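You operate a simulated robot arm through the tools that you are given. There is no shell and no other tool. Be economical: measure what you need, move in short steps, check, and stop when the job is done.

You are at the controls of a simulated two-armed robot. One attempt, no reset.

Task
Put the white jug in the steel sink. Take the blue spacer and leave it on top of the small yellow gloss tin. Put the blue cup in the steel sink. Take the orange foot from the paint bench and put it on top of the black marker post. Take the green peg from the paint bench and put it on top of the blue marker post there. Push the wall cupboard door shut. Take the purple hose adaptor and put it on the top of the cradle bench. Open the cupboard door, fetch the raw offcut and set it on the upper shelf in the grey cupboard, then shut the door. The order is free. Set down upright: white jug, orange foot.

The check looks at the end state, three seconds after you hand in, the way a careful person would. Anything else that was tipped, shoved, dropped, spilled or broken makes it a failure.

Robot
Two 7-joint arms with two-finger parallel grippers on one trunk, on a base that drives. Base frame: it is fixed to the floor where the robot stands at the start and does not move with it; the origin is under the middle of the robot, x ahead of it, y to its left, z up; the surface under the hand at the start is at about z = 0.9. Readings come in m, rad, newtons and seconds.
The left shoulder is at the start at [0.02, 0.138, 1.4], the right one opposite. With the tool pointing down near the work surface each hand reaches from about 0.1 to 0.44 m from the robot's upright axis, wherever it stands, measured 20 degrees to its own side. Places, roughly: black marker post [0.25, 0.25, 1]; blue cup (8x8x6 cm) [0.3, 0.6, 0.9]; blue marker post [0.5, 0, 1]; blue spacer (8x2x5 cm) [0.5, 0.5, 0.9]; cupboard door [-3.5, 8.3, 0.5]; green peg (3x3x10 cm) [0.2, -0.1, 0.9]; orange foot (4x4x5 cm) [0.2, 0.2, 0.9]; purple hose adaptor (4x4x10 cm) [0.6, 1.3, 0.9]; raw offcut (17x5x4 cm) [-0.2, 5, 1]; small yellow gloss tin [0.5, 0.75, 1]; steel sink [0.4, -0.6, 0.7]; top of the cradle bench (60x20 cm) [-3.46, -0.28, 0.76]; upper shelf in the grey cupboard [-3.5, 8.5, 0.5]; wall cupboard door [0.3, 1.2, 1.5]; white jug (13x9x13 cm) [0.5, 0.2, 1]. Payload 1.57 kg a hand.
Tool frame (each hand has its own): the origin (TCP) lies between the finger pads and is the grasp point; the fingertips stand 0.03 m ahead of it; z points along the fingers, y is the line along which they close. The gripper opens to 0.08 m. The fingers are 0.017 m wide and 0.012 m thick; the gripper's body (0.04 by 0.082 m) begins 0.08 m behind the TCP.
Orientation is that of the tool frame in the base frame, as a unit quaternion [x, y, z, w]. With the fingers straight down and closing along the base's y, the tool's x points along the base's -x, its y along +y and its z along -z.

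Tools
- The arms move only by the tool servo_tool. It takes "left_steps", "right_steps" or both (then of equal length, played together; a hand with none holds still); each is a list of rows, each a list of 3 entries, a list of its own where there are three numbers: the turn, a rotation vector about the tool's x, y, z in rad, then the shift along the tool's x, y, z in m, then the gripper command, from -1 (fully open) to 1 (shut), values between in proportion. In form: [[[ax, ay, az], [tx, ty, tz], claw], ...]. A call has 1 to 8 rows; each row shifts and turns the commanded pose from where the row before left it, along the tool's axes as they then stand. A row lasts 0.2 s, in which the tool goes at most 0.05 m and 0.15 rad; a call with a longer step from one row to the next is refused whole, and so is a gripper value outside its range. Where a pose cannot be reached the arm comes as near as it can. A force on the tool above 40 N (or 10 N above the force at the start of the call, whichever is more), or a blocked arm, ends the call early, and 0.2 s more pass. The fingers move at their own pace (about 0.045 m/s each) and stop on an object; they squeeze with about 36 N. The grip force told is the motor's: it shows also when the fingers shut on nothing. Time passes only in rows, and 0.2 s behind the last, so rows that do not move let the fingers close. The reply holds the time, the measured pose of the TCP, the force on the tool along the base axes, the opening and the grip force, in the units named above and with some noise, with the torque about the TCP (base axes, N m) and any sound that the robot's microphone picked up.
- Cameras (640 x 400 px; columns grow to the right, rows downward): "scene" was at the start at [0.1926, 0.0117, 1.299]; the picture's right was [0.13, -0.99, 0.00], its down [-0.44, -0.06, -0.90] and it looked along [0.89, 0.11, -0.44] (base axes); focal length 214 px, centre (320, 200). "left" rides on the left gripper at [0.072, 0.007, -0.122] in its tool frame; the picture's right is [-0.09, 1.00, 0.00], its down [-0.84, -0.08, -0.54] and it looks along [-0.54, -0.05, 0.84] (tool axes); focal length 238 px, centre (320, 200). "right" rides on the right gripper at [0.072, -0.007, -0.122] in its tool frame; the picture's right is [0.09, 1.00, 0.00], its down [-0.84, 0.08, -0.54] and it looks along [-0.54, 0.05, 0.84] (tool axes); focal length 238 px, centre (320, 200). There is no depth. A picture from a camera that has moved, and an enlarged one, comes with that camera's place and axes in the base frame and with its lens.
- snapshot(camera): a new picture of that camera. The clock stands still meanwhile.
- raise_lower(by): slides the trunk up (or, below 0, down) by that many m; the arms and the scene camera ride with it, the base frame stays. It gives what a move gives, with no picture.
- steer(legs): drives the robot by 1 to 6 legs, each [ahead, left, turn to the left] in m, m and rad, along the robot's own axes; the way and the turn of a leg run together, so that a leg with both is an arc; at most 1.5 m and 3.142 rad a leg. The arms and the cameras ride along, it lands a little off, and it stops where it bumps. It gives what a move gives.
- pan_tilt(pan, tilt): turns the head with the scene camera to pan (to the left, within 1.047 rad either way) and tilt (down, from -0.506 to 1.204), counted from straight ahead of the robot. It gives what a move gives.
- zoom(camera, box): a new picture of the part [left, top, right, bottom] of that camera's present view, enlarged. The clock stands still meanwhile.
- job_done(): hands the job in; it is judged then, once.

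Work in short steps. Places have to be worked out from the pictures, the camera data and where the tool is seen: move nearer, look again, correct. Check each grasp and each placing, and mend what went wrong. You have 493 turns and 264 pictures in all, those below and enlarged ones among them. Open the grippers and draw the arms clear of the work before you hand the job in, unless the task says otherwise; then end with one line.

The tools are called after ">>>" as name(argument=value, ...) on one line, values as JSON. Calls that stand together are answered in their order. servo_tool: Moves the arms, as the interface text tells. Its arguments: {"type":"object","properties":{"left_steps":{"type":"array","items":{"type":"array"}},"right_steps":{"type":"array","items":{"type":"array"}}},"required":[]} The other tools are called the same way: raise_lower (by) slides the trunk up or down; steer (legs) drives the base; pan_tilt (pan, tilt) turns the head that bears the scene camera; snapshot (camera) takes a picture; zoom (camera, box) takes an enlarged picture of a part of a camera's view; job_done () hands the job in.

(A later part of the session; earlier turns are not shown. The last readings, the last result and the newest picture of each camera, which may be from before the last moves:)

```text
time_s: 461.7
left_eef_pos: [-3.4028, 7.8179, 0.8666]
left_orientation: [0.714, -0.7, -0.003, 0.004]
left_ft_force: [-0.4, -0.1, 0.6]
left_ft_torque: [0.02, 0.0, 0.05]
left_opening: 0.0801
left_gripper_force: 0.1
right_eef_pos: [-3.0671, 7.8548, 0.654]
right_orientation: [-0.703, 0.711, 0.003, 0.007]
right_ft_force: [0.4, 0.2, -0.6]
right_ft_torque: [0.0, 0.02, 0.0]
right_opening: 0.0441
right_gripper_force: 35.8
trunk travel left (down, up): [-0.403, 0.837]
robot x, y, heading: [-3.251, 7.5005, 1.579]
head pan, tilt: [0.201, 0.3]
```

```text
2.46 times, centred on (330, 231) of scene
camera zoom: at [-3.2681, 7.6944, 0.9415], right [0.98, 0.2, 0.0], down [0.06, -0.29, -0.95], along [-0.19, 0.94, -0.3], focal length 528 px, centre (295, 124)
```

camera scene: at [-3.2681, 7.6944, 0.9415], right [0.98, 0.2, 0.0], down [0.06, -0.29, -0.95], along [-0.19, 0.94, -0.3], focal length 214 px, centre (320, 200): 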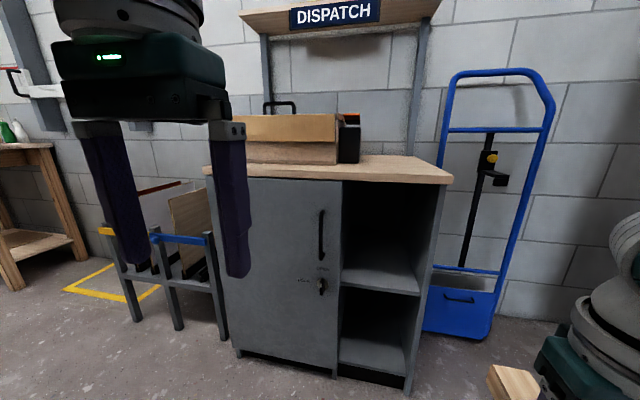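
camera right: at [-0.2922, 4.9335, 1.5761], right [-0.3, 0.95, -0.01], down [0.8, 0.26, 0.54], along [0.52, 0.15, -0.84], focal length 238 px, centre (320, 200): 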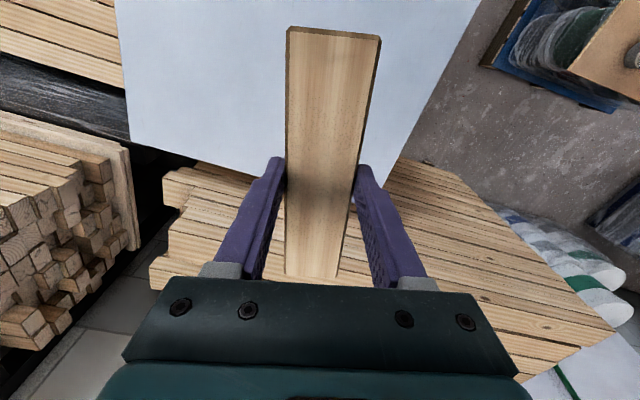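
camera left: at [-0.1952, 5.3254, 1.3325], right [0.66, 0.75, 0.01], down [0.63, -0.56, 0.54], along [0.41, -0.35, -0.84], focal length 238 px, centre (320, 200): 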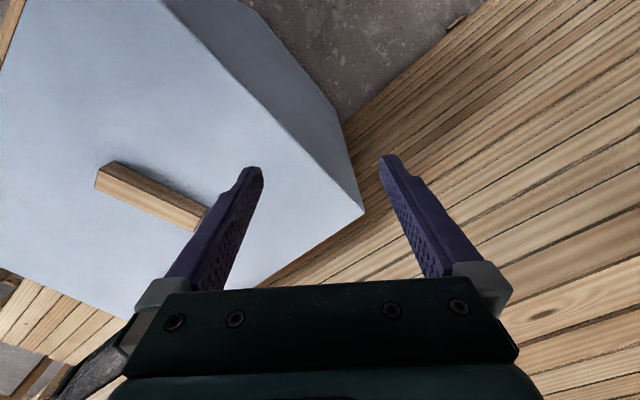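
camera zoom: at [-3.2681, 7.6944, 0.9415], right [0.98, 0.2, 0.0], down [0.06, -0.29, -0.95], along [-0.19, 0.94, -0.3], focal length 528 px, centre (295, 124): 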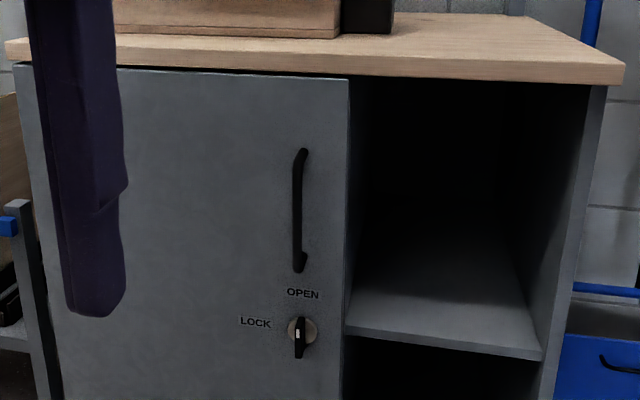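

The lever stands vertically (OPEN side). The handle is at x = -3.373, y ≈ 8.25, z 0.58–0.73, and the upper shelf at z ≈ 0.47. I swing the left hand to point forward while moving it toward the handle's height.

>>> servo_tool(left_steps=[[[0, -0.143, 0], [-0.027, 0, 0.018], -1], [[0, -0.143, 0], [-0.0242, 0, 0.0217], -1], [[0, -0.143, 0], [-0.0208, 0, 0.0249], -1], [[0, -0.143, 0], [-0.0171, 0, 0.0276], -1], [[0, -0.143, 0], [-0.013, 0, 0.0297], -1], [[0, -0.143, 0], [-0.0086, 0, 0.0313], -1], [[0, -0.143, 0], [-0.004, 0, 0.0322], -1], [[0, -0.143, 0], [0.0006, 0, 0.0324], -1]])

>>> servo_tool(left_steps=[[[0, -0.143, 0], [0.0052, 0, 0.032], -1], [[0, -0.143, 0], [0.0097, 0, 0.02], -1], [[0, -0.143, 0], [0.014, 0, 0.01], -1], [[0, 0, 0], [0, 0, 0], -1]])

>>> snapshot(camera="scene")

>>> snapshot(camera="left")

```text
time_s: 463.5
left_eef_pos: [-3.4078, 8.0326, 0.7228]
left_orientation: [0.601, -0.59, -0.389, -0.374]
left_ft_force: [-0.2, -0.4, 0.3]
left_ft_torque: [0.0, -0.01, 0.01]
left_opening: 0.0799
left_gripper_force: 0.0
right_eef_pos: [-3.0667, 7.8553, 0.6552]
right_orientation: [-0.702, 0.712, 0.002, 0.007]
right_ft_force: [0.4, 0.2, -1.0]
right_ft_torque: [-0.01, 0.02, 0.03]
right_opening: 0.0443
right_gripper_force: 36.1
trunk travel left (down, up): [-0.403, 0.837]
robot x, y, heading: [-3.2495, 7.5015, 1.578]
head pan, tilt: [0.201, 0.3]
```

```text
time_s: 464.5
left_eef_pos: [-3.4297, 8.0617, 0.6934]
left_orientation: [0.529, -0.505, -0.499, -0.464]
left_ft_force: [0.0, 0.1, -0.5]
left_ft_torque: [-0.01, 0.01, 0.02]
left_opening: 0.0801
left_gripper_force: 0.1
left hand out of reach, approached as far as the arm can: row 2, 3
right_eef_pos: [-3.0669, 7.8553, 0.6538]
right_orientation: [-0.703, 0.712, 0.001, 0.007]
right_ft_force: [0.0, 0.5, -1.5]
right_ft_torque: [-0.04, 0.0, -0.05]
right_opening: 0.0439
right_gripper_force: 36.9
trunk travel left (down, up): [-0.403, 0.837]
robot x, y, heading: [-3.2471, 7.5056, 1.573]
head pan, tilt: [0.201, 0.3]
```

```text
95 pictures are left
camera scene: at [-3.2677, 7.6946, 0.9416], right [0.98, 0.2, 0.0], down [0.06, -0.29, -0.96], along [-0.19, 0.94, -0.3], focal length 214 px, centre (320, 200)
```

scene: 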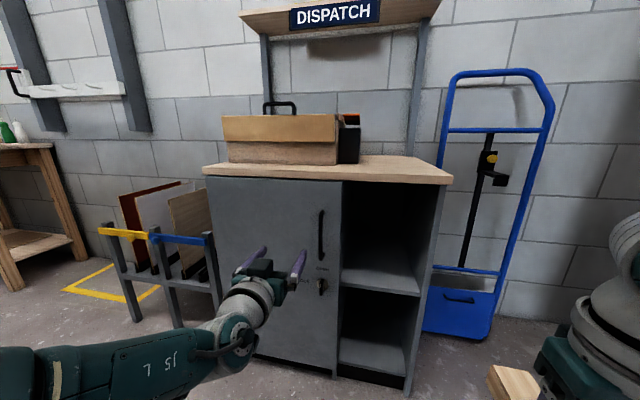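

```text
94 pictures are left
camera left: at [-3.4303, 7.9335, 0.6305], right [-0.99, -0.05, 0.1], down [0.12, -0.48, 0.87], along [0.01, 0.88, 0.48], focal length 238 px, centre (320, 200)
```

left: 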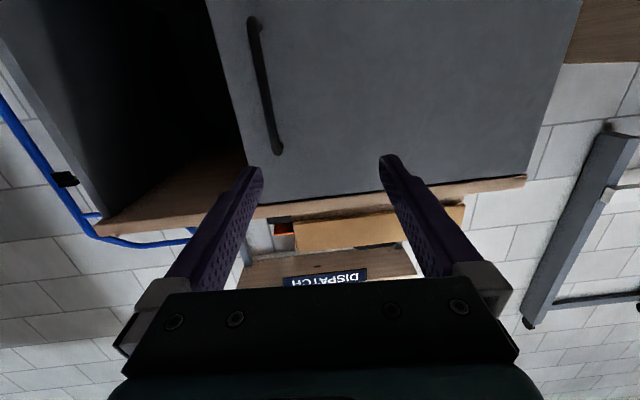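

The left hand now points at the cupboard. The handle bar is at x ≈ -3.377. I shift sideways and slightly down, then drive forward.

>>> servo_tool(left_steps=[[[0, 0, 0], [0.015, -0.027, 0], -1], [[0, 0, 0], [0.015, -0.027, 0], -1], [[0, 0, 0], [0, 0, 0], -1]])

>>> steer(legs=[[0.1, 0, 0]])

>>> snapshot(camera="left")

>>> zoom(camera="scene", box=[200, 150, 440, 300])

```text
time_s: 465.3
left_eef_pos: [-3.3943, 8.0446, 0.6829]
left_orientation: [0.53, -0.505, -0.499, -0.464]
left_ft_force: [0.0, 0.3, -0.6]
left_ft_torque: [0.01, -0.01, 0.0]
left_opening: 0.08
left_gripper_force: 0.0
left hand out of reach, approached as far as the arm can: row 1, 2
right_eef_pos: [-3.0669, 7.8551, 0.6531]
right_orientation: [-0.703, 0.712, 0.003, 0.006]
right_ft_force: [0.0, -0.6, -1.1]
right_ft_torque: [0.0, -0.02, 0.0]
right_opening: 0.0442
right_gripper_force: 36.6
trunk travel left (down, up): [-0.403, 0.837]
robot x, y, heading: [-3.2504, 7.4982, 1.571]
head pan, tilt: [0.201, 0.3]
```

```text
time_s: 466.4
left_eef_pos: [-3.3924, 8.1443, 0.6829]
left_orientation: [0.53, -0.504, -0.5, -0.463]
left_ft_force: [0.3, 0.5, 1.1]
left_ft_torque: [-0.02, 0.03, 0.0]
left_opening: 0.0799
left_gripper_force: 0.1
right_eef_pos: [-3.0681, 7.954, 0.6545]
right_orientation: [-0.703, 0.712, 0.002, 0.006]
right_ft_force: [1.0, 0.1, -1.4]
right_ft_torque: [-0.05, 0.01, -0.01]
right_opening: 0.0443
right_gripper_force: 35.8
trunk travel left (down, up): [-0.403, 0.837]
robot x, y, heading: [-3.2525, 7.6022, 1.569]
head pan, tilt: [0.201, 0.3]
```

```text
93 pictures are left
camera left: at [-3.3934, 8.0165, 0.6206], right [-0.99, -0.05, 0.1], down [0.12, -0.47, 0.87], along [0.0, 0.88, 0.48], focal length 238 px, centre (320, 200)
```

left: 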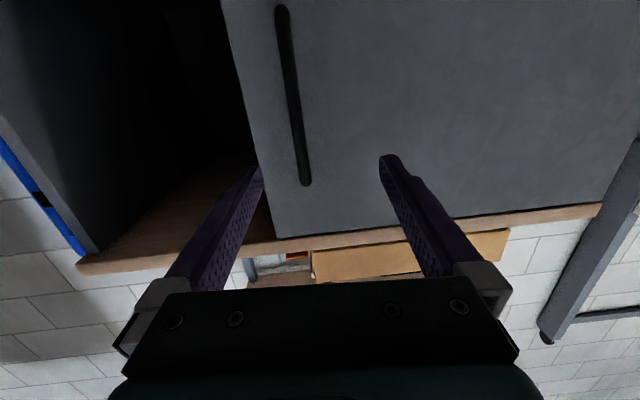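

```text
2.67 times, centred on (320, 225) of scene
camera zoom: at [-3.2685, 7.7941, 0.9416], right [0.98, 0.2, 0.0], down [0.06, -0.29, -0.96], along [-0.19, 0.94, -0.3], focal length 572 px, centre (320, 133)
```

zoom: 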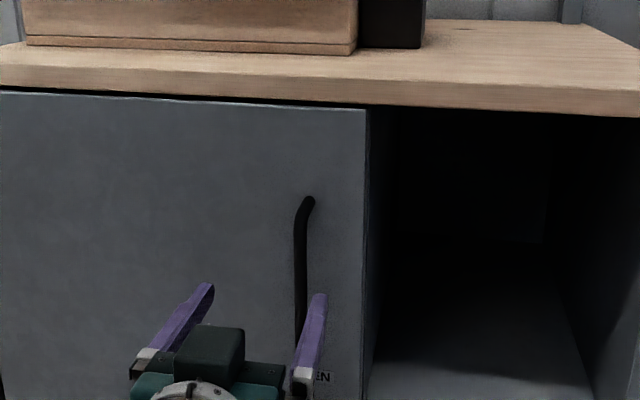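

The bar runs between the fingers, just 1.3 cm off centre. I go forward 9.5 cm with that correction.

>>> steer(legs=[[0.06, -0.014, 0]])

>>> steer(legs=[[0.035, 0, 0]])

>>> snapshot(camera="left")

>>> zoom(camera="scene", box=[200, 190, 440, 340])

```text
time_s: 467.4
left_eef_pos: [-3.3791, 8.2037, 0.6834]
left_orientation: [0.53, -0.505, -0.499, -0.463]
left_ft_force: [-0.2, 0.3, -1.1]
left_ft_torque: [-0.02, -0.01, -0.01]
left_opening: 0.0802
left_gripper_force: 0.1
right_eef_pos: [-3.0533, 8.0144, 0.6539]
right_orientation: [-0.703, 0.711, 0.001, 0.007]
right_ft_force: [-0.5, 1.1, -1.0]
right_ft_torque: [-0.03, 0.03, -0.01]
right_opening: 0.0441
right_gripper_force: 35.5
trunk travel left (down, up): [-0.403, 0.837]
robot x, y, heading: [-3.2373, 7.6641, 1.574]
head pan, tilt: [0.201, 0.3]
```

```text
time_s: 468.4
left_eef_pos: [-3.3775, 8.2391, 0.6825]
left_orientation: [0.528, -0.505, -0.499, -0.466]
left_ft_force: [0.6, -1.4, 0.2]
left_ft_torque: [-0.01, 0.0, 0.0]
left_opening: 0.08
left_gripper_force: 0.0
right_eef_pos: [-3.0536, 8.051, 0.6553]
right_orientation: [-0.702, 0.712, 0.002, 0.007]
right_ft_force: [0.6, -0.1, -1.6]
right_ft_torque: [0.0, 0.0, -0.01]
right_opening: 0.0439
right_gripper_force: 36.2
trunk travel left (down, up): [-0.403, 0.837]
robot x, y, heading: [-3.239, 7.6967, 1.571]
head pan, tilt: [0.201, 0.3]
stopped in leg 1: the force on the tool passed its limit at 85 N (the readings are from after the stop); the commanded pose is now the measured one
```

```text
91 pictures are left
camera left: at [-3.3784, 8.1109, 0.6199], right [-0.99, -0.05, 0.1], down [0.12, -0.48, 0.87], along [0.01, 0.88, 0.48], focal length 238 px, centre (320, 200)
```

left: 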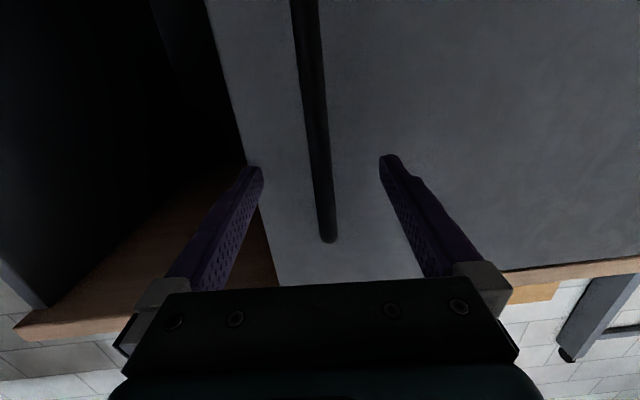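

```text
2.67 times, centred on (320, 265) of scene
camera zoom: at [-3.255, 7.8895, 0.9416], right [0.98, 0.2, 0.0], down [0.06, -0.29, -0.96], along [-0.19, 0.94, -0.3], focal length 572 px, centre (320, 27)
```

zoom: 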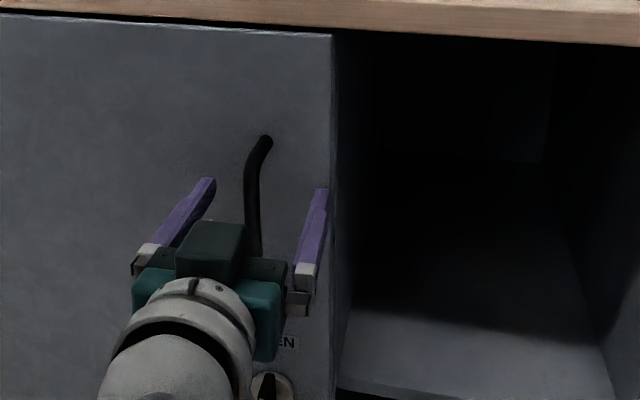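

The fingertips touched the door with the bar between them. I close on the handle.

>>> servo_tool(left_steps=[[[0, 0, 0], [0, 0, -0.006], -1], [[0, 0, 0], [0, 0, 0], 0], [[0, 0, 0], [0, 0, 0], 1], [[0, 0, 0], [0, 0, 0], 1], [[0, 0, 0], [0, 0, 0], 1], [[0, 0, 0], [0, 0, 0], 1]])

>>> snapshot(camera="left")

```text
time_s: 469.8
left_eef_pos: [-3.3798, 8.2324, 0.6838]
left_orientation: [0.529, -0.504, -0.5, -0.464]
left_ft_force: [-5.1, -0.3, -1.1]
left_ft_torque: [0.11, -0.32, 0.07]
left_opening: 0.0119
left_gripper_force: 21.4
right_eef_pos: [-3.0567, 8.0509, 0.6551]
right_orientation: [-0.703, 0.711, 0.002, 0.007]
right_ft_force: [-0.6, 0.0, -0.8]
right_ft_torque: [0.0, -0.02, 0.0]
right_opening: 0.0441
right_gripper_force: 35.9
trunk travel left (down, up): [-0.403, 0.837]
robot x, y, heading: [-3.2354, 7.6978, 1.577]
head pan, tilt: [0.201, 0.3]
```

```text
89 pictures are left
camera left: at [-3.3802, 8.1049, 0.6204], right [-0.99, -0.05, 0.11], down [0.12, -0.48, 0.87], along [0.0, 0.88, 0.48], focal length 238 px, centre (320, 200)
```

left: 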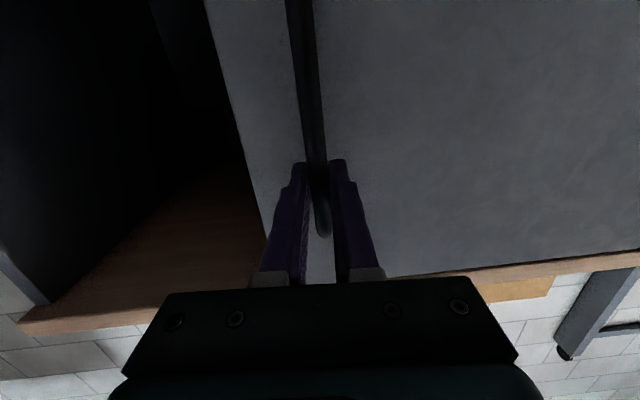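

The bar is gripped. I pull the door open along its arc with small base moves.

>>> steer(legs=[[-0.05, 0.008, 0]])

>>> snapshot(camera="scene")

```text
time_s: 470.8
left_eef_pos: [-3.3888, 8.183, 0.6839]
left_orientation: [0.528, -0.505, -0.501, -0.464]
left_ft_force: [-11.9, 3.7, -3.5]
left_ft_torque: [-0.27, -0.49, -0.11]
left_opening: 0.0117
left_gripper_force: 29.3
right_eef_pos: [-3.0655, 8.0011, 0.6561]
right_orientation: [-0.703, 0.711, 0.004, 0.007]
right_ft_force: [-0.3, -0.3, -0.5]
right_ft_torque: [0.02, -0.01, -0.05]
right_opening: 0.0447
right_gripper_force: 36.1
trunk travel left (down, up): [-0.403, 0.837]
robot x, y, heading: [-3.243, 7.6474, 1.576]
head pan, tilt: [0.201, 0.3]
```

```text
88 pictures are left
camera scene: at [-3.2654, 7.84, 0.9417], right [0.98, 0.2, 0.0], down [0.06, -0.29, -0.96], along [-0.2, 0.94, -0.3], focal length 214 px, centre (320, 200)
```

scene: 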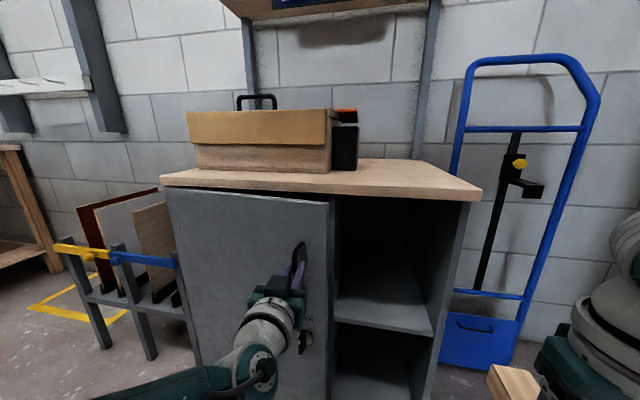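

The door is opening. I continue along the arc.

>>> steer(legs=[[-0.05, 0.028, 0]])

>>> steer(legs=[[-0.09, 0.058, 0]])

>>> steer(legs=[[-0.072, 0.076, 0]])

>>> snapshot(camera="scene")

```text
time_s: 471.7
left_eef_pos: [-3.406, 8.133, 0.6832]
left_orientation: [0.528, -0.505, -0.498, -0.467]
left_ft_force: [16.6, -6.5, 11.1]
left_ft_torque: [-0.2, -0.21, -0.23]
left_opening: 0.0117
left_gripper_force: 29.4
right_eef_pos: [-3.0846, 7.9496, 0.6549]
right_orientation: [-0.703, 0.711, 0.001, 0.008]
right_ft_force: [-0.3, -0.2, -0.7]
right_ft_torque: [-0.02, 0.04, 0.0]
right_opening: 0.0441
right_gripper_force: 35.9
trunk travel left (down, up): [-0.403, 0.837]
robot x, y, heading: [-3.2746, 7.598, 1.576]
head pan, tilt: [0.201, 0.3]
```

```text
time_s: 472.9
left_eef_pos: [-3.4619, 8.0389, 0.6833]
left_orientation: [0.527, -0.505, -0.497, -0.469]
left_ft_force: [20.2, -15.0, 14.1]
left_ft_torque: [0.03, -0.1, -0.22]
left_opening: 0.0121
left_gripper_force: 28.9
right_eef_pos: [-3.1413, 7.8578, 0.655]
right_orientation: [-0.702, 0.712, 0.001, 0.007]
right_ft_force: [0.2, 0.1, -1.2]
right_ft_torque: [0.02, -0.02, 0.01]
right_opening: 0.0441
right_gripper_force: 35.3
trunk travel left (down, up): [-0.403, 0.837]
robot x, y, heading: [-3.3319, 7.5101, 1.577]
head pan, tilt: [0.201, 0.3]
```

```text
time_s: 474.1
left_eef_pos: [-3.5393, 7.9685, 0.6824]
left_orientation: [0.526, -0.507, -0.496, -0.469]
left_ft_force: [7.8, -9.6, 2.7]
left_ft_torque: [0.11, -0.15, -0.13]
left_opening: 0.0117
left_gripper_force: 29.2
right_eef_pos: [-3.2192, 7.7864, 0.655]
right_orientation: [-0.701, 0.713, 0.001, 0.007]
right_ft_force: [0.4, -0.6, -1.4]
right_ft_torque: [0.04, -0.04, -0.02]
right_opening: 0.0442
right_gripper_force: 35.8
trunk travel left (down, up): [-0.403, 0.837]
robot x, y, heading: [-3.4009, 7.4403, 1.571]
head pan, tilt: [0.201, 0.3]
```

```text
87 pictures are left
camera scene: at [-3.4212, 7.6259, 0.9411], right [0.98, 0.2, 0.0], down [0.06, -0.29, -0.95], along [-0.19, 0.94, -0.3], focal length 214 px, centre (320, 200)
```

scene: 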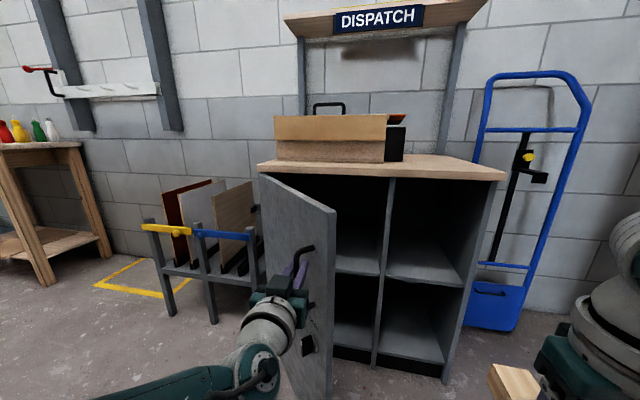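

About 48° open. It shows two bays; the left one is behind the door. I continue opening.

>>> steer(legs=[[-0.05, 0.092, 0]])

>>> steer(legs=[[-0.022, 0.1, 0]])

>>> snapshot(camera="scene")

```text
time_s: 475.2
left_eef_pos: [-3.6319, 7.92, 0.6821]
left_orientation: [0.527, -0.507, -0.497, -0.467]
left_ft_force: [-1.3, 7.5, -14.1]
left_ft_torque: [0.19, -0.16, -0.08]
left_opening: 0.0119
left_gripper_force: 29.0
right_eef_pos: [-3.3131, 7.7397, 0.654]
right_orientation: [-0.701, 0.713, 0.003, 0.007]
right_ft_force: [0.0, -1.0, -1.6]
right_ft_torque: [-0.03, 0.01, 0.04]
right_opening: 0.0443
right_gripper_force: 36.3
trunk travel left (down, up): [-0.403, 0.837]
robot x, y, heading: [-3.4952, 7.3864, 1.568]
head pan, tilt: [0.201, 0.3]
```

```text
time_s: 476.4
left_eef_pos: [-3.7315, 7.9007, 0.6824]
left_orientation: [0.526, -0.508, -0.496, -0.468]
left_ft_force: [-0.6, 10.7, -10.8]
left_ft_torque: [0.31, -0.1, -0.12]
left_opening: 0.0121
left_gripper_force: 29.1
right_eef_pos: [-3.4111, 7.7186, 0.6548]
right_orientation: [-0.702, 0.712, 0.003, 0.009]
right_ft_force: [-0.2, -1.0, -1.4]
right_ft_torque: [-0.02, -0.05, -0.03]
right_opening: 0.0439
right_gripper_force: 36.3
trunk travel left (down, up): [-0.403, 0.837]
robot x, y, heading: [-3.5974, 7.3676, 1.571]
head pan, tilt: [0.201, 0.3]
```

```text
86 pictures are left
camera scene: at [-3.6127, 7.5575, 0.9418], right [0.98, 0.2, 0.0], down [0.06, -0.29, -0.96], along [-0.19, 0.94, -0.29], focal length 214 px, centre (320, 200)
```

scene: 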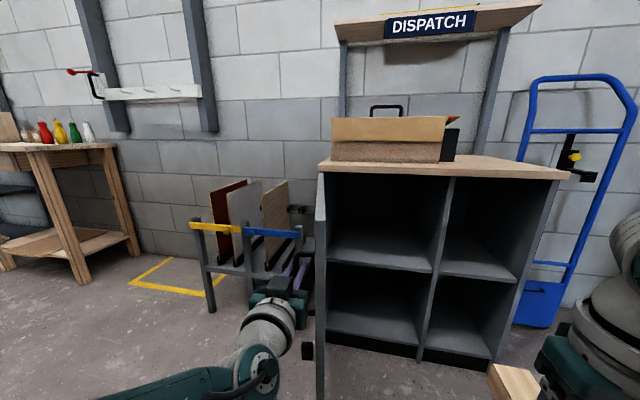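

The door is about 78° open, clear of the left bay. I release the handle, back off a little, and check that the door stays.

>>> servo_tool(left_steps=[[[0, 0, 0], [0, 0, 0], 0.5], [[0, 0, 0], [0, 0, 0], 0.2], [[0, 0, 0], [0, 0, 0], 0.2], [[0, 0, 0], [0, 0, -0.02], 0.2], [[0, 0, 0], [0, 0, 0], 0.2]])

>>> steer(legs=[[-0.1, 0, 0]])

>>> snapshot(camera="scene")

```text
time_s: 477.6
left_eef_pos: [-3.7313, 7.8783, 0.6846]
left_orientation: [0.527, -0.508, -0.496, -0.467]
left_ft_force: [-0.4, 0.3, 0.6]
left_ft_torque: [0.0, -0.02, -0.01]
left_opening: 0.0321
left_gripper_force: 0.1
right_eef_pos: [-3.411, 7.7178, 0.6565]
right_orientation: [-0.702, 0.712, 0.004, 0.008]
right_ft_force: [0.6, -0.8, -1.5]
right_ft_torque: [-0.03, 0.04, -0.03]
right_opening: 0.0444
right_gripper_force: 36.4
trunk travel left (down, up): [-0.403, 0.837]
robot x, y, heading: [-3.5943, 7.3641, 1.571]
head pan, tilt: [0.201, 0.3]
```

```text
time_s: 478.8
left_eef_pos: [-3.7305, 7.7785, 0.6839]
left_orientation: [0.527, -0.507, -0.497, -0.467]
left_ft_force: [-0.3, 0.7, -0.4]
left_ft_torque: [0.02, -0.01, 0.01]
left_opening: 0.0322
left_gripper_force: 0.0
right_eef_pos: [-3.4098, 7.6162, 0.6548]
right_orientation: [-0.701, 0.713, 0.003, 0.007]
right_ft_force: [0.1, 0.2, -2.1]
right_ft_torque: [0.03, 0.02, -0.03]
right_opening: 0.044
right_gripper_force: 35.8
trunk travel left (down, up): [-0.403, 0.837]
robot x, y, heading: [-3.5968, 7.2623, 1.574]
head pan, tilt: [0.201, 0.3]
```

```text
85 pictures are left
camera scene: at [-3.6126, 7.4558, 0.9416], right [0.98, 0.2, 0.0], down [0.06, -0.29, -0.96], along [-0.19, 0.94, -0.3], focal length 214 px, centre (320, 200)
```

scene: 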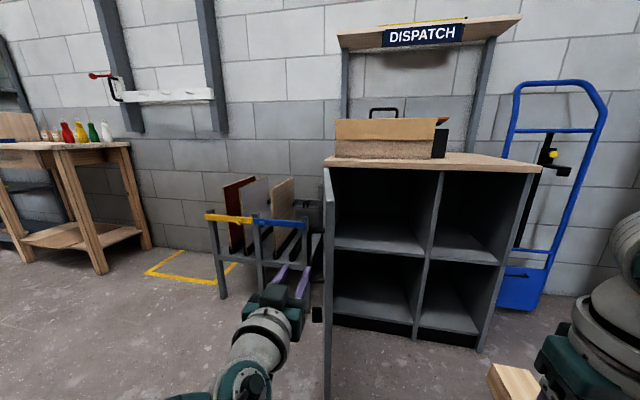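

The door stays where I left it. I go round its free edge and push it wider from the inside.

>>> steer(legs=[[0, -0.16, 0]])

>>> steer(legs=[[0.22, 0, 0]])

>>> steer(legs=[[0, 0.2, 0]])

>>> snapshot(camera="scene")

```text
time_s: 480.2
left_eef_pos: [-3.5713, 7.7792, 0.6839]
left_orientation: [0.526, -0.508, -0.496, -0.468]
left_ft_force: [1.4, -0.7, 0.0]
left_ft_torque: [-0.02, 0.03, 0.04]
left_opening: 0.0321
left_gripper_force: 0.2
right_eef_pos: [-3.2516, 7.6178, 0.656]
right_orientation: [-0.7, 0.714, 0.004, 0.008]
right_ft_force: [-0.2, 0.4, -1.4]
right_ft_torque: [-0.03, -0.01, 0.01]
right_opening: 0.0442
right_gripper_force: 36.1
trunk travel left (down, up): [-0.403, 0.837]
robot x, y, heading: [-3.4384, 7.2686, 1.572]
head pan, tilt: [0.201, 0.3]
```

```text
time_s: 481.9
left_eef_pos: [-3.5706, 8.0003, 0.6843]
left_orientation: [0.526, -0.508, -0.496, -0.468]
left_ft_force: [0.9, -0.1, 0.1]
left_ft_torque: [0.01, -0.02, 0.01]
left_opening: 0.0317
left_gripper_force: 0.1
right_eef_pos: [-3.2534, 7.8383, 0.655]
right_orientation: [-0.701, 0.713, 0.003, 0.008]
right_ft_force: [0.6, -0.1, -1.3]
right_ft_torque: [0.03, -0.02, 0.02]
right_opening: 0.0443
right_gripper_force: 36.0
trunk travel left (down, up): [-0.403, 0.837]
robot x, y, heading: [-3.4342, 7.4848, 1.571]
head pan, tilt: [0.201, 0.3]
```

```text
time_s: 483.4
left_eef_pos: [-3.772, 7.999, 0.6834]
left_orientation: [0.526, -0.508, -0.496, -0.468]
left_ft_force: [-0.7, 0.2, 0.0]
left_ft_torque: [-0.02, -0.03, -0.03]
left_opening: 0.032
left_gripper_force: 0.1
right_eef_pos: [-3.4531, 7.8377, 0.6556]
right_orientation: [-0.701, 0.713, 0.002, 0.008]
right_ft_force: [0.4, 0.0, -1.6]
right_ft_torque: [-0.04, 0.0, 0.02]
right_opening: 0.044
right_gripper_force: 35.1
trunk travel left (down, up): [-0.403, 0.837]
robot x, y, heading: [-3.635, 7.4882, 1.576]
head pan, tilt: [0.201, 0.3]
```

```text
84 pictures are left
camera scene: at [-3.6542, 7.6764, 0.9416], right [0.98, 0.2, 0.0], down [0.06, -0.29, -0.96], along [-0.19, 0.94, -0.3], focal length 214 px, centre (320, 200)
```

scene: 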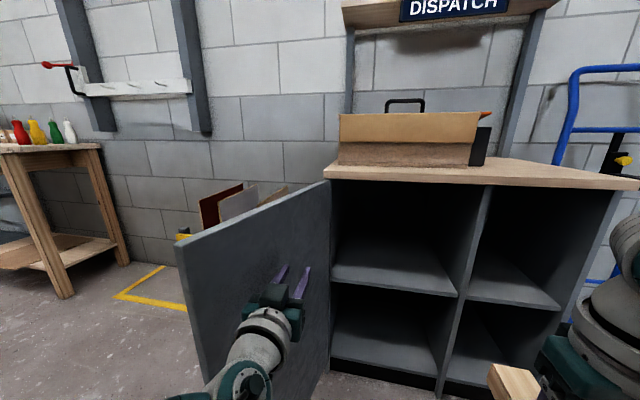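

The door is around 105°. A little wider.

>>> steer(legs=[[0, 0.08, 0]])

>>> snapshot(camera="scene")

```text
time_s: 484.5
left_eef_pos: [-3.8016, 7.996, 0.6833]
left_orientation: [-0.516, 0.523, 0.476, 0.484]
left_ft_force: [18.6, 0.2, -2.7]
left_ft_torque: [-0.16, 0.0, -0.59]
left_opening: 0.0147
left_gripper_force: 0.2
right_eef_pos: [-3.5081, 7.8362, 0.6554]
right_orientation: [-0.7, 0.714, 0.001, 0.008]
right_ft_force: [-0.8, -0.3, -1.3]
right_ft_torque: [0.0, -0.06, -0.02]
right_opening: 0.0441
right_gripper_force: 36.7
trunk travel left (down, up): [-0.403, 0.837]
robot x, y, heading: [-3.6988, 7.4852, 1.568]
head pan, tilt: [0.201, 0.3]
stopped in leg 1: the force on the tool passed its limit at 61 N (the readings are from after the stop); the commanded pose is now the measured one
```

```text
83 pictures are left
camera scene: at [-3.7113, 7.6763, 0.9415], right [0.98, 0.2, 0.0], down [0.06, -0.29, -0.95], along [-0.19, 0.94, -0.3], focal length 214 px, centre (320, 200)
```

scene: 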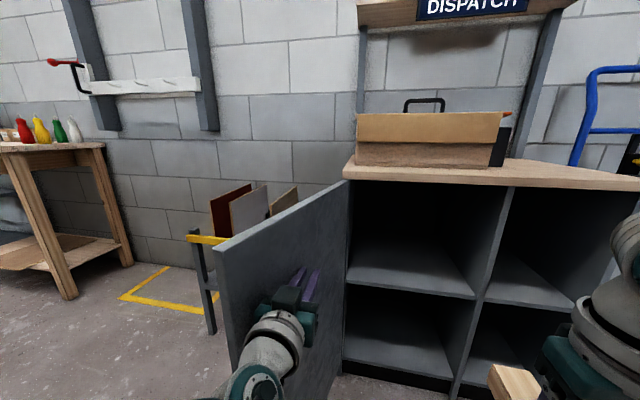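

That's its stop. I move the base right, then fold the left hand back to pointing down and up, out of the way.

>>> steer(legs=[[0, -0.1, 0], [-0.1, -0.05, 0]])

>>> servo_tool(left_steps=[[[0, 0.143, 0], [-0.014, 0, -0.0293], 1], [[0, 0.143, 0], [-0.0097, 0, -0.031], 1], [[0, 0.143, 0], [-0.0052, 0, -0.032], 1], [[0, 0.143, 0], [-0.0006, 0, -0.0324], 1], [[0, 0.143, 0], [0.004, 0, -0.0322], 1], [[0, 0.143, 0], [0.0086, 0, -0.0313], 1], [[0, 0.143, 0], [0.013, 0, -0.0297], 1], [[0, 0.143, 0], [0.0171, 0, -0.0276], 1]])

>>> servo_tool(left_steps=[[[0, 0.143, 0], [0.0208, 0, -0.0249], 1], [[0, 0.143, 0], [0.0242, 0, -0.0217], 1], [[0, 0.1, 0], [0.02, 0, -0.02], 1], [[0, 0, 0], [0, 0, -0.03], 1], [[0, 0, 0], [0, 0, 0], 1]])

>>> snapshot(camera="scene")

```text
time_s: 486.4
left_eef_pos: [-3.6613, 7.8985, 0.6841]
left_orientation: [-0.516, 0.521, 0.481, 0.48]
left_ft_force: [0.7, 0.2, -0.5]
left_ft_torque: [-0.02, 0.01, 0.0]
left_opening: 0.0319
left_gripper_force: 0.0
right_eef_pos: [-3.3625, 7.7373, 0.6551]
right_orientation: [-0.7, 0.714, 0.001, 0.008]
right_ft_force: [1.1, -0.5, -1.9]
right_ft_torque: [-0.02, 0.01, 0.01]
right_opening: 0.044
right_gripper_force: 36.3
trunk travel left (down, up): [-0.403, 0.837]
robot x, y, heading: [-3.5523, 7.3864, 1.567]
head pan, tilt: [0.201, 0.3]
```

```text
time_s: 488.4
left_eef_pos: [-3.6974, 7.681, 0.7508]
left_orientation: [-0.687, 0.7, 0.178, 0.078]
left_ft_force: [0.4, -1.0, 0.1]
left_ft_torque: [0.02, 0.0, -0.02]
left_opening: 0.0
left_gripper_force: 21.3
left hand out of reach, approached as far as the arm can: row 8
right_eef_pos: [-3.3631, 7.7368, 0.6548]
right_orientation: [-0.7, 0.714, 0.002, 0.008]
right_ft_force: [-0.4, -0.4, -1.0]
right_ft_torque: [-0.02, -0.01, 0.03]
right_opening: 0.0441
right_gripper_force: 35.8
trunk travel left (down, up): [-0.403, 0.837]
robot x, y, heading: [-3.5504, 7.384, 1.572]
head pan, tilt: [0.201, 0.3]
stopped in row 8 (left hand): the arm was blocked; the commanded pose is now the measured one
```

```text
time_s: 489.1
left_eef_pos: [-3.7406, 7.6262, 0.6975]
left_orientation: [-0.696, 0.702, 0.135, -0.061]
left_ft_force: [-0.3, 0.0, 0.2]
left_ft_torque: [0.01, 0.02, -0.01]
left_opening: 0.0001
left_gripper_force: 21.6
left hand out of reach, approached as far as the arm can: row 1, 2, 3
right_eef_pos: [-3.363, 7.7356, 0.6552]
right_orientation: [-0.7, 0.715, 0.002, 0.008]
right_ft_force: [0.1, -0.4, -1.9]
right_ft_torque: [-0.01, -0.01, 0.01]
right_opening: 0.0441
right_gripper_force: 35.8
trunk travel left (down, up): [-0.403, 0.837]
robot x, y, heading: [-3.5469, 7.3864, 1.572]
head pan, tilt: [0.201, 0.3]
stopped in row 3 (left hand): the arm was blocked; the commanded pose is now the measured one
```

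```text
82 pictures are left
camera scene: at [-3.5649, 7.5762, 0.9416], right [0.98, 0.2, 0.0], down [0.06, -0.29, -0.96], along [-0.19, 0.94, -0.3], focal length 214 px, centre (320, 200)
```

scene: 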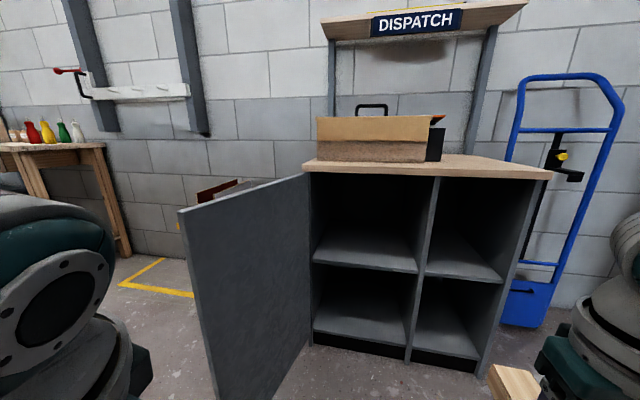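

The left arm is folded compactly. Now I pitch the right hand (with the offcut) forward in steps, shifting it toward the robot's centre line.

>>> servo_tool(right_steps=[[[0, -0.143, 0], [-0.022, 0.018, 0.005], 1], [[0, -0.143, 0], [-0.0211, 0.018, 0.0081], 1], [[0, -0.143, 0], [-0.0197, 0.018, 0.011], 1], [[0, -0.143, 0], [-0.0179, 0.018, 0.0137], 1], [[0, -0.143, 0], [-0.0158, 0.018, 0.0161], 1], [[0, -0.143, 0], [-0.0133, 0.018, 0.0182], 1], [[0, -0.143, 0], [-0.0106, 0.018, 0.02], 1], [[0, -0.143, 0], [-0.0077, 0.018, 0.0212], 1]])

>>> servo_tool(right_steps=[[[0, -0.143, 0], [-0.0046, 0.018, 0.0221], 1], [[0, -0.143, 0], [-0.0014, 0.018, 0.0225], 1], [[0, -0.14, 0], [0.0019, 0.0, 0.0225], 1], [[0, 0, 0], [0, 0, 0], 1]])

>>> snapshot(camera="scene")

>>> snapshot(camera="right")

```text
time_s: 490.9
left_eef_pos: [-3.7396, 7.6283, 0.6978]
left_orientation: [-0.697, 0.702, 0.135, -0.06]
left_ft_force: [0.1, 0.9, -0.1]
left_ft_torque: [-0.01, 0.04, 0.0]
left_opening: 0.0001
left_gripper_force: 21.2
right_eef_pos: [-3.5053, 7.8967, 0.6218]
right_orientation: [-0.604, 0.61, 0.357, 0.368]
right_ft_force: [0.8, 0.3, 0.1]
right_ft_torque: [-0.08, 0.02, 0.02]
right_opening: 0.0444
right_gripper_force: 35.5
right hand out of reach, approached as far as the arm can: row 8
trunk travel left (down, up): [-0.403, 0.837]
robot x, y, heading: [-3.5509, 7.3857, 1.565]
head pan, tilt: [0.201, 0.3]
```

```text
time_s: 491.9
left_eef_pos: [-3.7408, 7.6276, 0.6971]
left_orientation: [-0.696, 0.702, 0.135, -0.06]
left_ft_force: [-0.1, 0.4, 0.6]
left_ft_torque: [0.0, 0.03, 0.0]
left_opening: 0.0
left_gripper_force: 20.9
right_eef_pos: [-3.5092, 7.9388, 0.7104]
right_orientation: [-0.545, 0.578, 0.397, 0.46]
right_ft_force: [0.1, 0.8, -2.3]
right_ft_torque: [-0.06, 0.02, 0.02]
right_opening: 0.0444
right_gripper_force: 36.0
right hand out of reach, approached as far as the arm can: row 1, 2, 3
trunk travel left (down, up): [-0.403, 0.837]
robot x, y, heading: [-3.5482, 7.3872, 1.569]
head pan, tilt: [0.201, 0.3]
```

```text
81 pictures are left
camera scene: at [-3.5645, 7.5765, 0.9416], right [0.98, 0.2, 0.0], down [0.06, -0.29, -0.96], along [-0.19, 0.94, -0.3], focal length 214 px, centre (320, 200)
```

scene: 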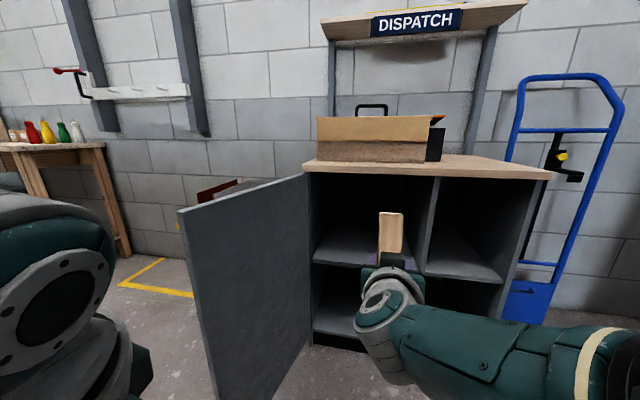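

```text
80 pictures are left
camera right: at [-3.5131, 7.8022, 0.6733], right [-0.99, 0.07, -0.13], down [-0.15, -0.29, 0.95], along [0.03, 0.95, 0.3], focal length 238 px, centre (320, 200)
```

right: 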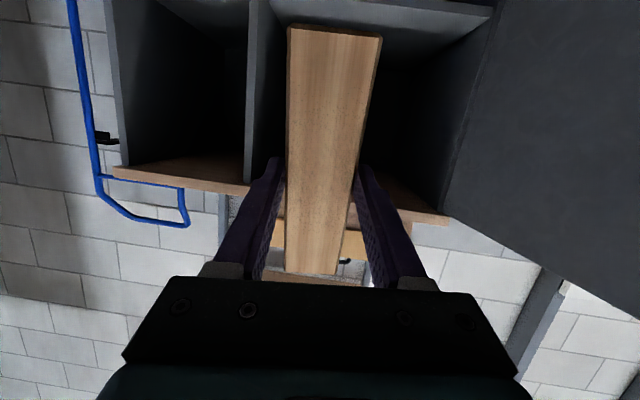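

The offcut is upright in the hand with a 15° lean still. I draw the hand back 8 cm, where the arm has more freedom, and finish the pitch.

>>> servo_tool(right_steps=[[[0, 0, 0], [0.0105, 0, -0.0385], 1], [[0, 0, 0], [0.0105, 0, -0.0385], 1], [[0, 0, 0], [0.03, 0, 0.0], 1], [[0.02, -0.13, -0.03], [0.02, 0, 0.0], 1], [[0.02, -0.13, -0.03], [0, 0, 0.0], 1], [[0, 0, 0], [0, 0, 0], 1]])

>>> snapshot(camera="scene")

```text
time_s: 493.3
left_eef_pos: [-3.7405, 7.6269, 0.6964]
left_orientation: [-0.697, 0.702, 0.136, -0.061]
left_ft_force: [-0.1, -0.7, -0.3]
left_ft_torque: [0.01, -0.01, -0.02]
left_opening: 0.0001
left_gripper_force: 20.9
right_eef_pos: [-3.538, 7.9169, 0.7686]
right_orientation: [-0.507, 0.538, 0.415, 0.531]
right_ft_force: [0.7, -0.4, -1.4]
right_ft_torque: [-0.07, 0.02, -0.01]
right_opening: 0.0442
right_gripper_force: 35.8
right hand out of reach, approached as far as the arm can: row 1, 2, 3, 4, 5
trunk travel left (down, up): [-0.403, 0.837]
robot x, y, heading: [-3.5465, 7.381, 1.565]
head pan, tilt: [0.201, 0.3]
```

```text
79 pictures are left
camera scene: at [-3.5646, 7.5765, 0.9416], right [0.98, 0.2, 0.0], down [0.06, -0.29, -0.96], along [-0.19, 0.94, -0.3], focal length 214 px, centre (320, 200)
```

scene: 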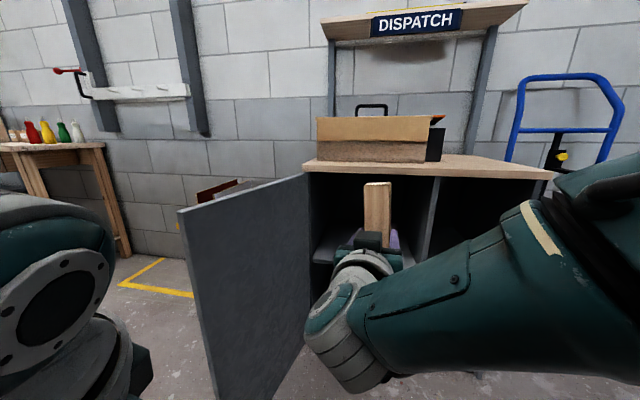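

The arm likes the horizontal pose at this height relative to the shoulder, so the trunk will do the lowering. First a small correction of roll and pitch.

>>> servo_tool(right_steps=[[[0, -0.05, 0.04], [0, 0, 0], 1], [[0, -0.05, 0.045], [0, 0, 0], 1], [[0, 0, 0], [0, 0, 0], 1]])

>>> raise_lower(by=-0.15)

>>> snapshot(camera="right")

>>> snapshot(camera="scene")

```text
time_s: 494.1
left_eef_pos: [-3.7399, 7.6275, 0.6969]
left_orientation: [-0.696, 0.702, 0.135, -0.06]
left_ft_force: [-0.5, 1.0, -0.1]
left_ft_torque: [-0.02, 0.0, 0.03]
left_opening: 0.0001
left_gripper_force: 21.2
right_eef_pos: [-3.5539, 7.9053, 0.8132]
right_orientation: [-0.461, 0.527, 0.467, 0.54]
right_ft_force: [-0.3, 0.4, -1.3]
right_ft_torque: [-0.03, 0.05, 0.01]
right_opening: 0.0441
right_gripper_force: 36.6
right hand out of reach, approached as far as the arm can: row 1, 2
trunk travel left (down, up): [-0.403, 0.837]
robot x, y, heading: [-3.5493, 7.3848, 1.564]
head pan, tilt: [0.201, 0.3]
```

```text
time_s: 495.8
left_eef_pos: [-3.7405, 7.627, 0.5471]
left_orientation: [-0.697, 0.702, 0.136, -0.06]
left_ft_force: [0.6, 1.3, -0.2]
left_ft_torque: [0.0, 0.02, 0.0]
left_opening: 0.0
left_gripper_force: 21.5
right_eef_pos: [-3.5525, 7.9049, 0.6636]
right_orientation: [-0.462, 0.528, 0.466, 0.539]
right_ft_force: [-0.6, -0.1, -1.4]
right_ft_torque: [-0.04, -0.01, -0.03]
right_opening: 0.0441
right_gripper_force: 35.3
trunk travel left (down, up): [-0.253, 0.987]
robot x, y, heading: [-3.5489, 7.3842, 1.568]
head pan, tilt: [0.201, 0.3]
```

```text
78 pictures are left
camera right: at [-3.563, 7.7844, 0.5883], right [-0.99, 0.14, -0.1], down [-0.16, -0.54, 0.83], along [0.06, 0.83, 0.55], focal length 238 px, centre (320, 200)
```

right: 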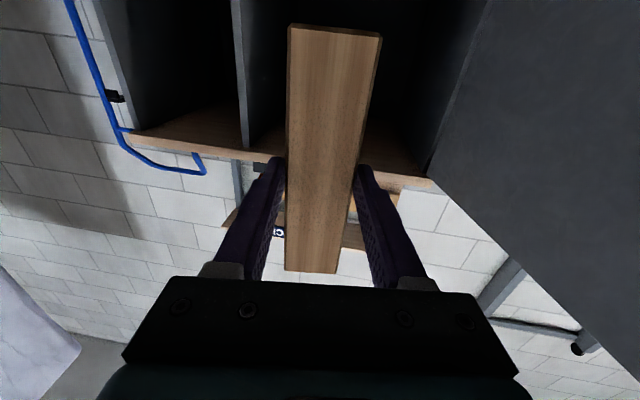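

```text
77 pictures are left
camera scene: at [-3.5647, 7.5765, 0.7916], right [0.98, 0.2, 0.0], down [0.06, -0.29, -0.96], along [-0.19, 0.94, -0.3], focal length 214 px, centre (320, 200)
```

scene: 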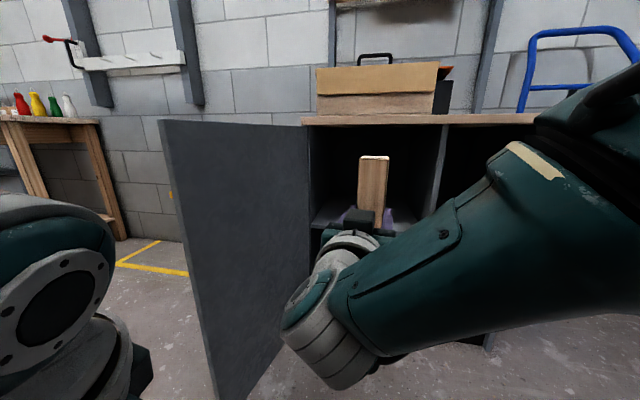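

The offcut is now truly vertical (within 1°), its bottom at z ≈ 0.58, well between shelf (0.46) and top. I shift 6 cm right, away from the door, and drive forward in stages.

>>> steer(legs=[[0, -0.06, 0.004], [0.28, 0, 0]])

>>> snapshot(camera="scene")

>>> snapshot(camera="right")

```text
time_s: 498.4
left_eef_pos: [-3.6803, 7.9064, 0.5461]
left_orientation: [-0.697, 0.702, 0.136, -0.06]
left_ft_force: [0.0, 0.5, 0.2]
left_ft_torque: [0.0, 0.01, -0.02]
left_opening: 0.0004
left_gripper_force: 21.7
right_eef_pos: [-3.4934, 8.1847, 0.6626]
right_orientation: [-0.462, 0.528, 0.466, 0.539]
right_ft_force: [0.5, -0.1, -1.0]
right_ft_torque: [-0.05, -0.04, -0.02]
right_opening: 0.0442
right_gripper_force: 36.2
trunk travel left (down, up): [-0.253, 0.987]
robot x, y, heading: [-3.4906, 7.666, 1.568]
head pan, tilt: [0.201, 0.3]
```

```text
76 pictures are left
camera scene: at [-3.5045, 7.8565, 0.7916], right [0.98, 0.2, 0.0], down [0.06, -0.29, -0.96], along [-0.19, 0.94, -0.3], focal length 214 px, centre (320, 200)
```

scene: 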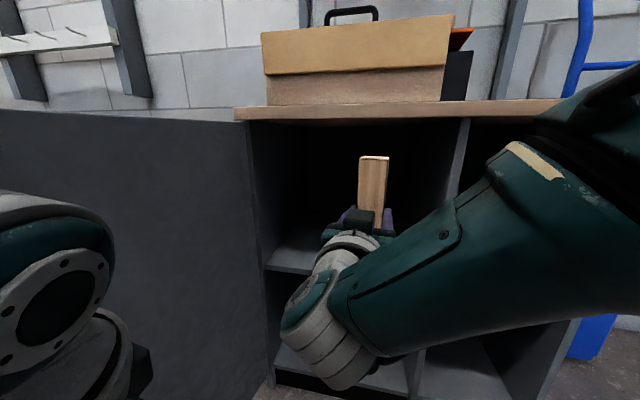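

```text
75 pictures are left
camera right: at [-3.503, 8.0641, 0.5881], right [-0.99, 0.14, -0.1], down [-0.16, -0.54, 0.83], along [0.06, 0.83, 0.55], focal length 238 px, centre (320, 200)
```

right: 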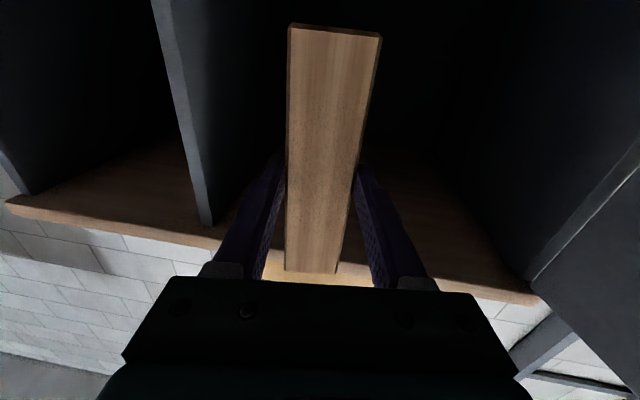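

Good alignment within the bay. I advance 17 cm more.

>>> steer(legs=[[0.1, 0, 0]])

>>> steer(legs=[[0.075, 0, 0]])

>>> snapshot(camera="scene")

>>> snapshot(camera="right")

```text
time_s: 499.5
left_eef_pos: [-3.6817, 8.0069, 0.5479]
left_orientation: [-0.696, 0.703, 0.136, -0.061]
left_ft_force: [0.2, -0.1, -0.6]
left_ft_torque: [0.0, -0.02, 0.01]
left_opening: 0.0
left_gripper_force: 21.3
right_eef_pos: [-3.4931, 8.2844, 0.6618]
right_orientation: [-0.462, 0.528, 0.466, 0.539]
right_ft_force: [-0.2, -0.8, -1.1]
right_ft_torque: [-0.04, 0.0, 0.01]
right_opening: 0.0443
right_gripper_force: 35.9
trunk travel left (down, up): [-0.253, 0.987]
robot x, y, heading: [-3.4896, 7.7637, 1.571]
head pan, tilt: [0.201, 0.3]
```

```text
time_s: 500.6
left_eef_pos: [-3.6808, 8.0816, 0.5467]
left_orientation: [-0.697, 0.701, 0.137, -0.061]
left_ft_force: [0.1, 0.2, -0.2]
left_ft_torque: [-0.03, 0.02, 0.01]
left_opening: 0.0
left_gripper_force: 20.7
right_eef_pos: [-3.4932, 8.3596, 0.6613]
right_orientation: [-0.463, 0.528, 0.466, 0.539]
right_ft_force: [-0.4, 0.4, -0.8]
right_ft_torque: [-0.08, 0.02, 0.0]
right_opening: 0.0443
right_gripper_force: 36.1
trunk travel left (down, up): [-0.253, 0.987]
robot x, y, heading: [-3.4857, 7.8428, 1.57]
head pan, tilt: [0.201, 0.3]
```

```text
74 pictures are left
camera scene: at [-3.5043, 8.0306, 0.7916], right [0.98, 0.2, 0.0], down [0.06, -0.29, -0.96], along [-0.19, 0.94, -0.3], focal length 214 px, centre (320, 200)
```

scene: 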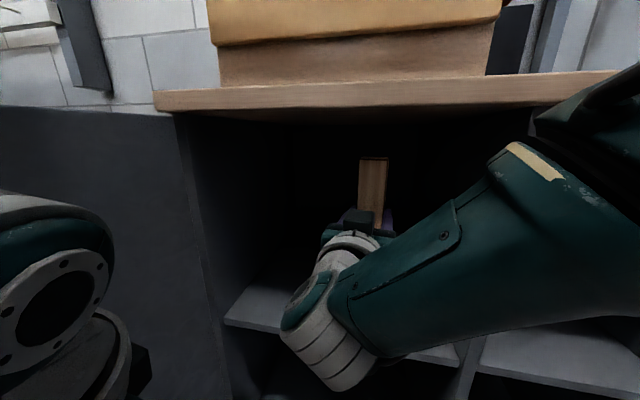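

```text
73 pictures are left
camera right: at [-3.5029, 8.2379, 0.5877], right [-0.99, 0.14, -0.1], down [-0.16, -0.54, 0.83], along [0.06, 0.83, 0.55], focal length 238 px, centre (320, 200)
```

right: 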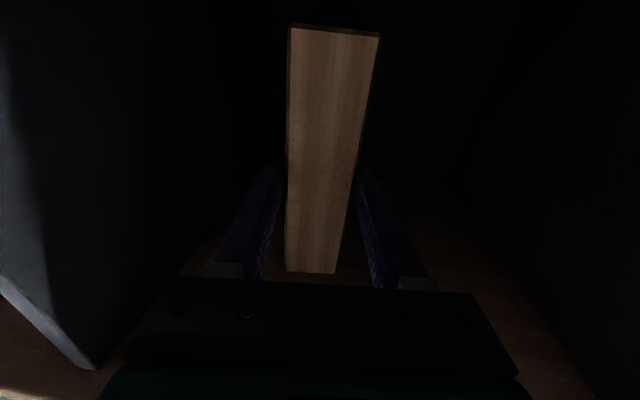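

The offcut is inside the bay. I lower the trunk toward the shelf.

>>> raise_lower(by=-0.08)

>>> snapshot(camera="scene")

```text
time_s: 501.7
left_eef_pos: [-3.681, 8.0821, 0.466]
left_orientation: [-0.696, 0.702, 0.137, -0.062]
left_ft_force: [-0.3, -0.8, 0.4]
left_ft_torque: [0.0, 0.03, 0.05]
left_opening: 0.0
left_gripper_force: 21.6
right_eef_pos: [-3.4934, 8.3597, 0.5816]
right_orientation: [-0.463, 0.528, 0.466, 0.538]
right_ft_force: [-0.9, -0.6, -1.1]
right_ft_torque: [-0.03, -0.01, 0.01]
right_opening: 0.0442
right_gripper_force: 36.1
trunk travel left (down, up): [-0.173, 1.067]
robot x, y, heading: [-3.4876, 7.8366, 1.572]
head pan, tilt: [0.201, 0.3]
```

```text
72 pictures are left
camera scene: at [-3.5043, 8.0308, 0.7116], right [0.98, 0.2, 0.0], down [0.06, -0.29, -0.96], along [-0.19, 0.94, -0.3], focal length 214 px, centre (320, 200)
```

scene: 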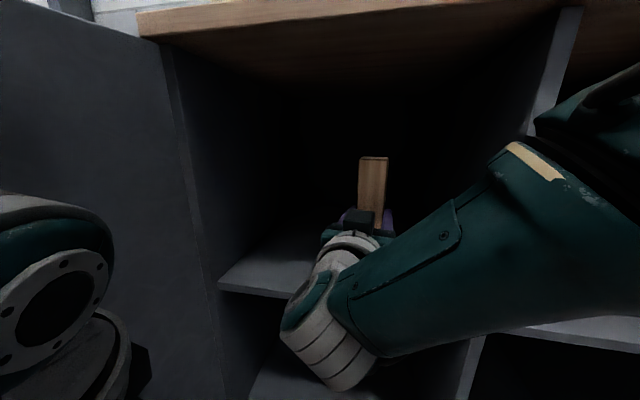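

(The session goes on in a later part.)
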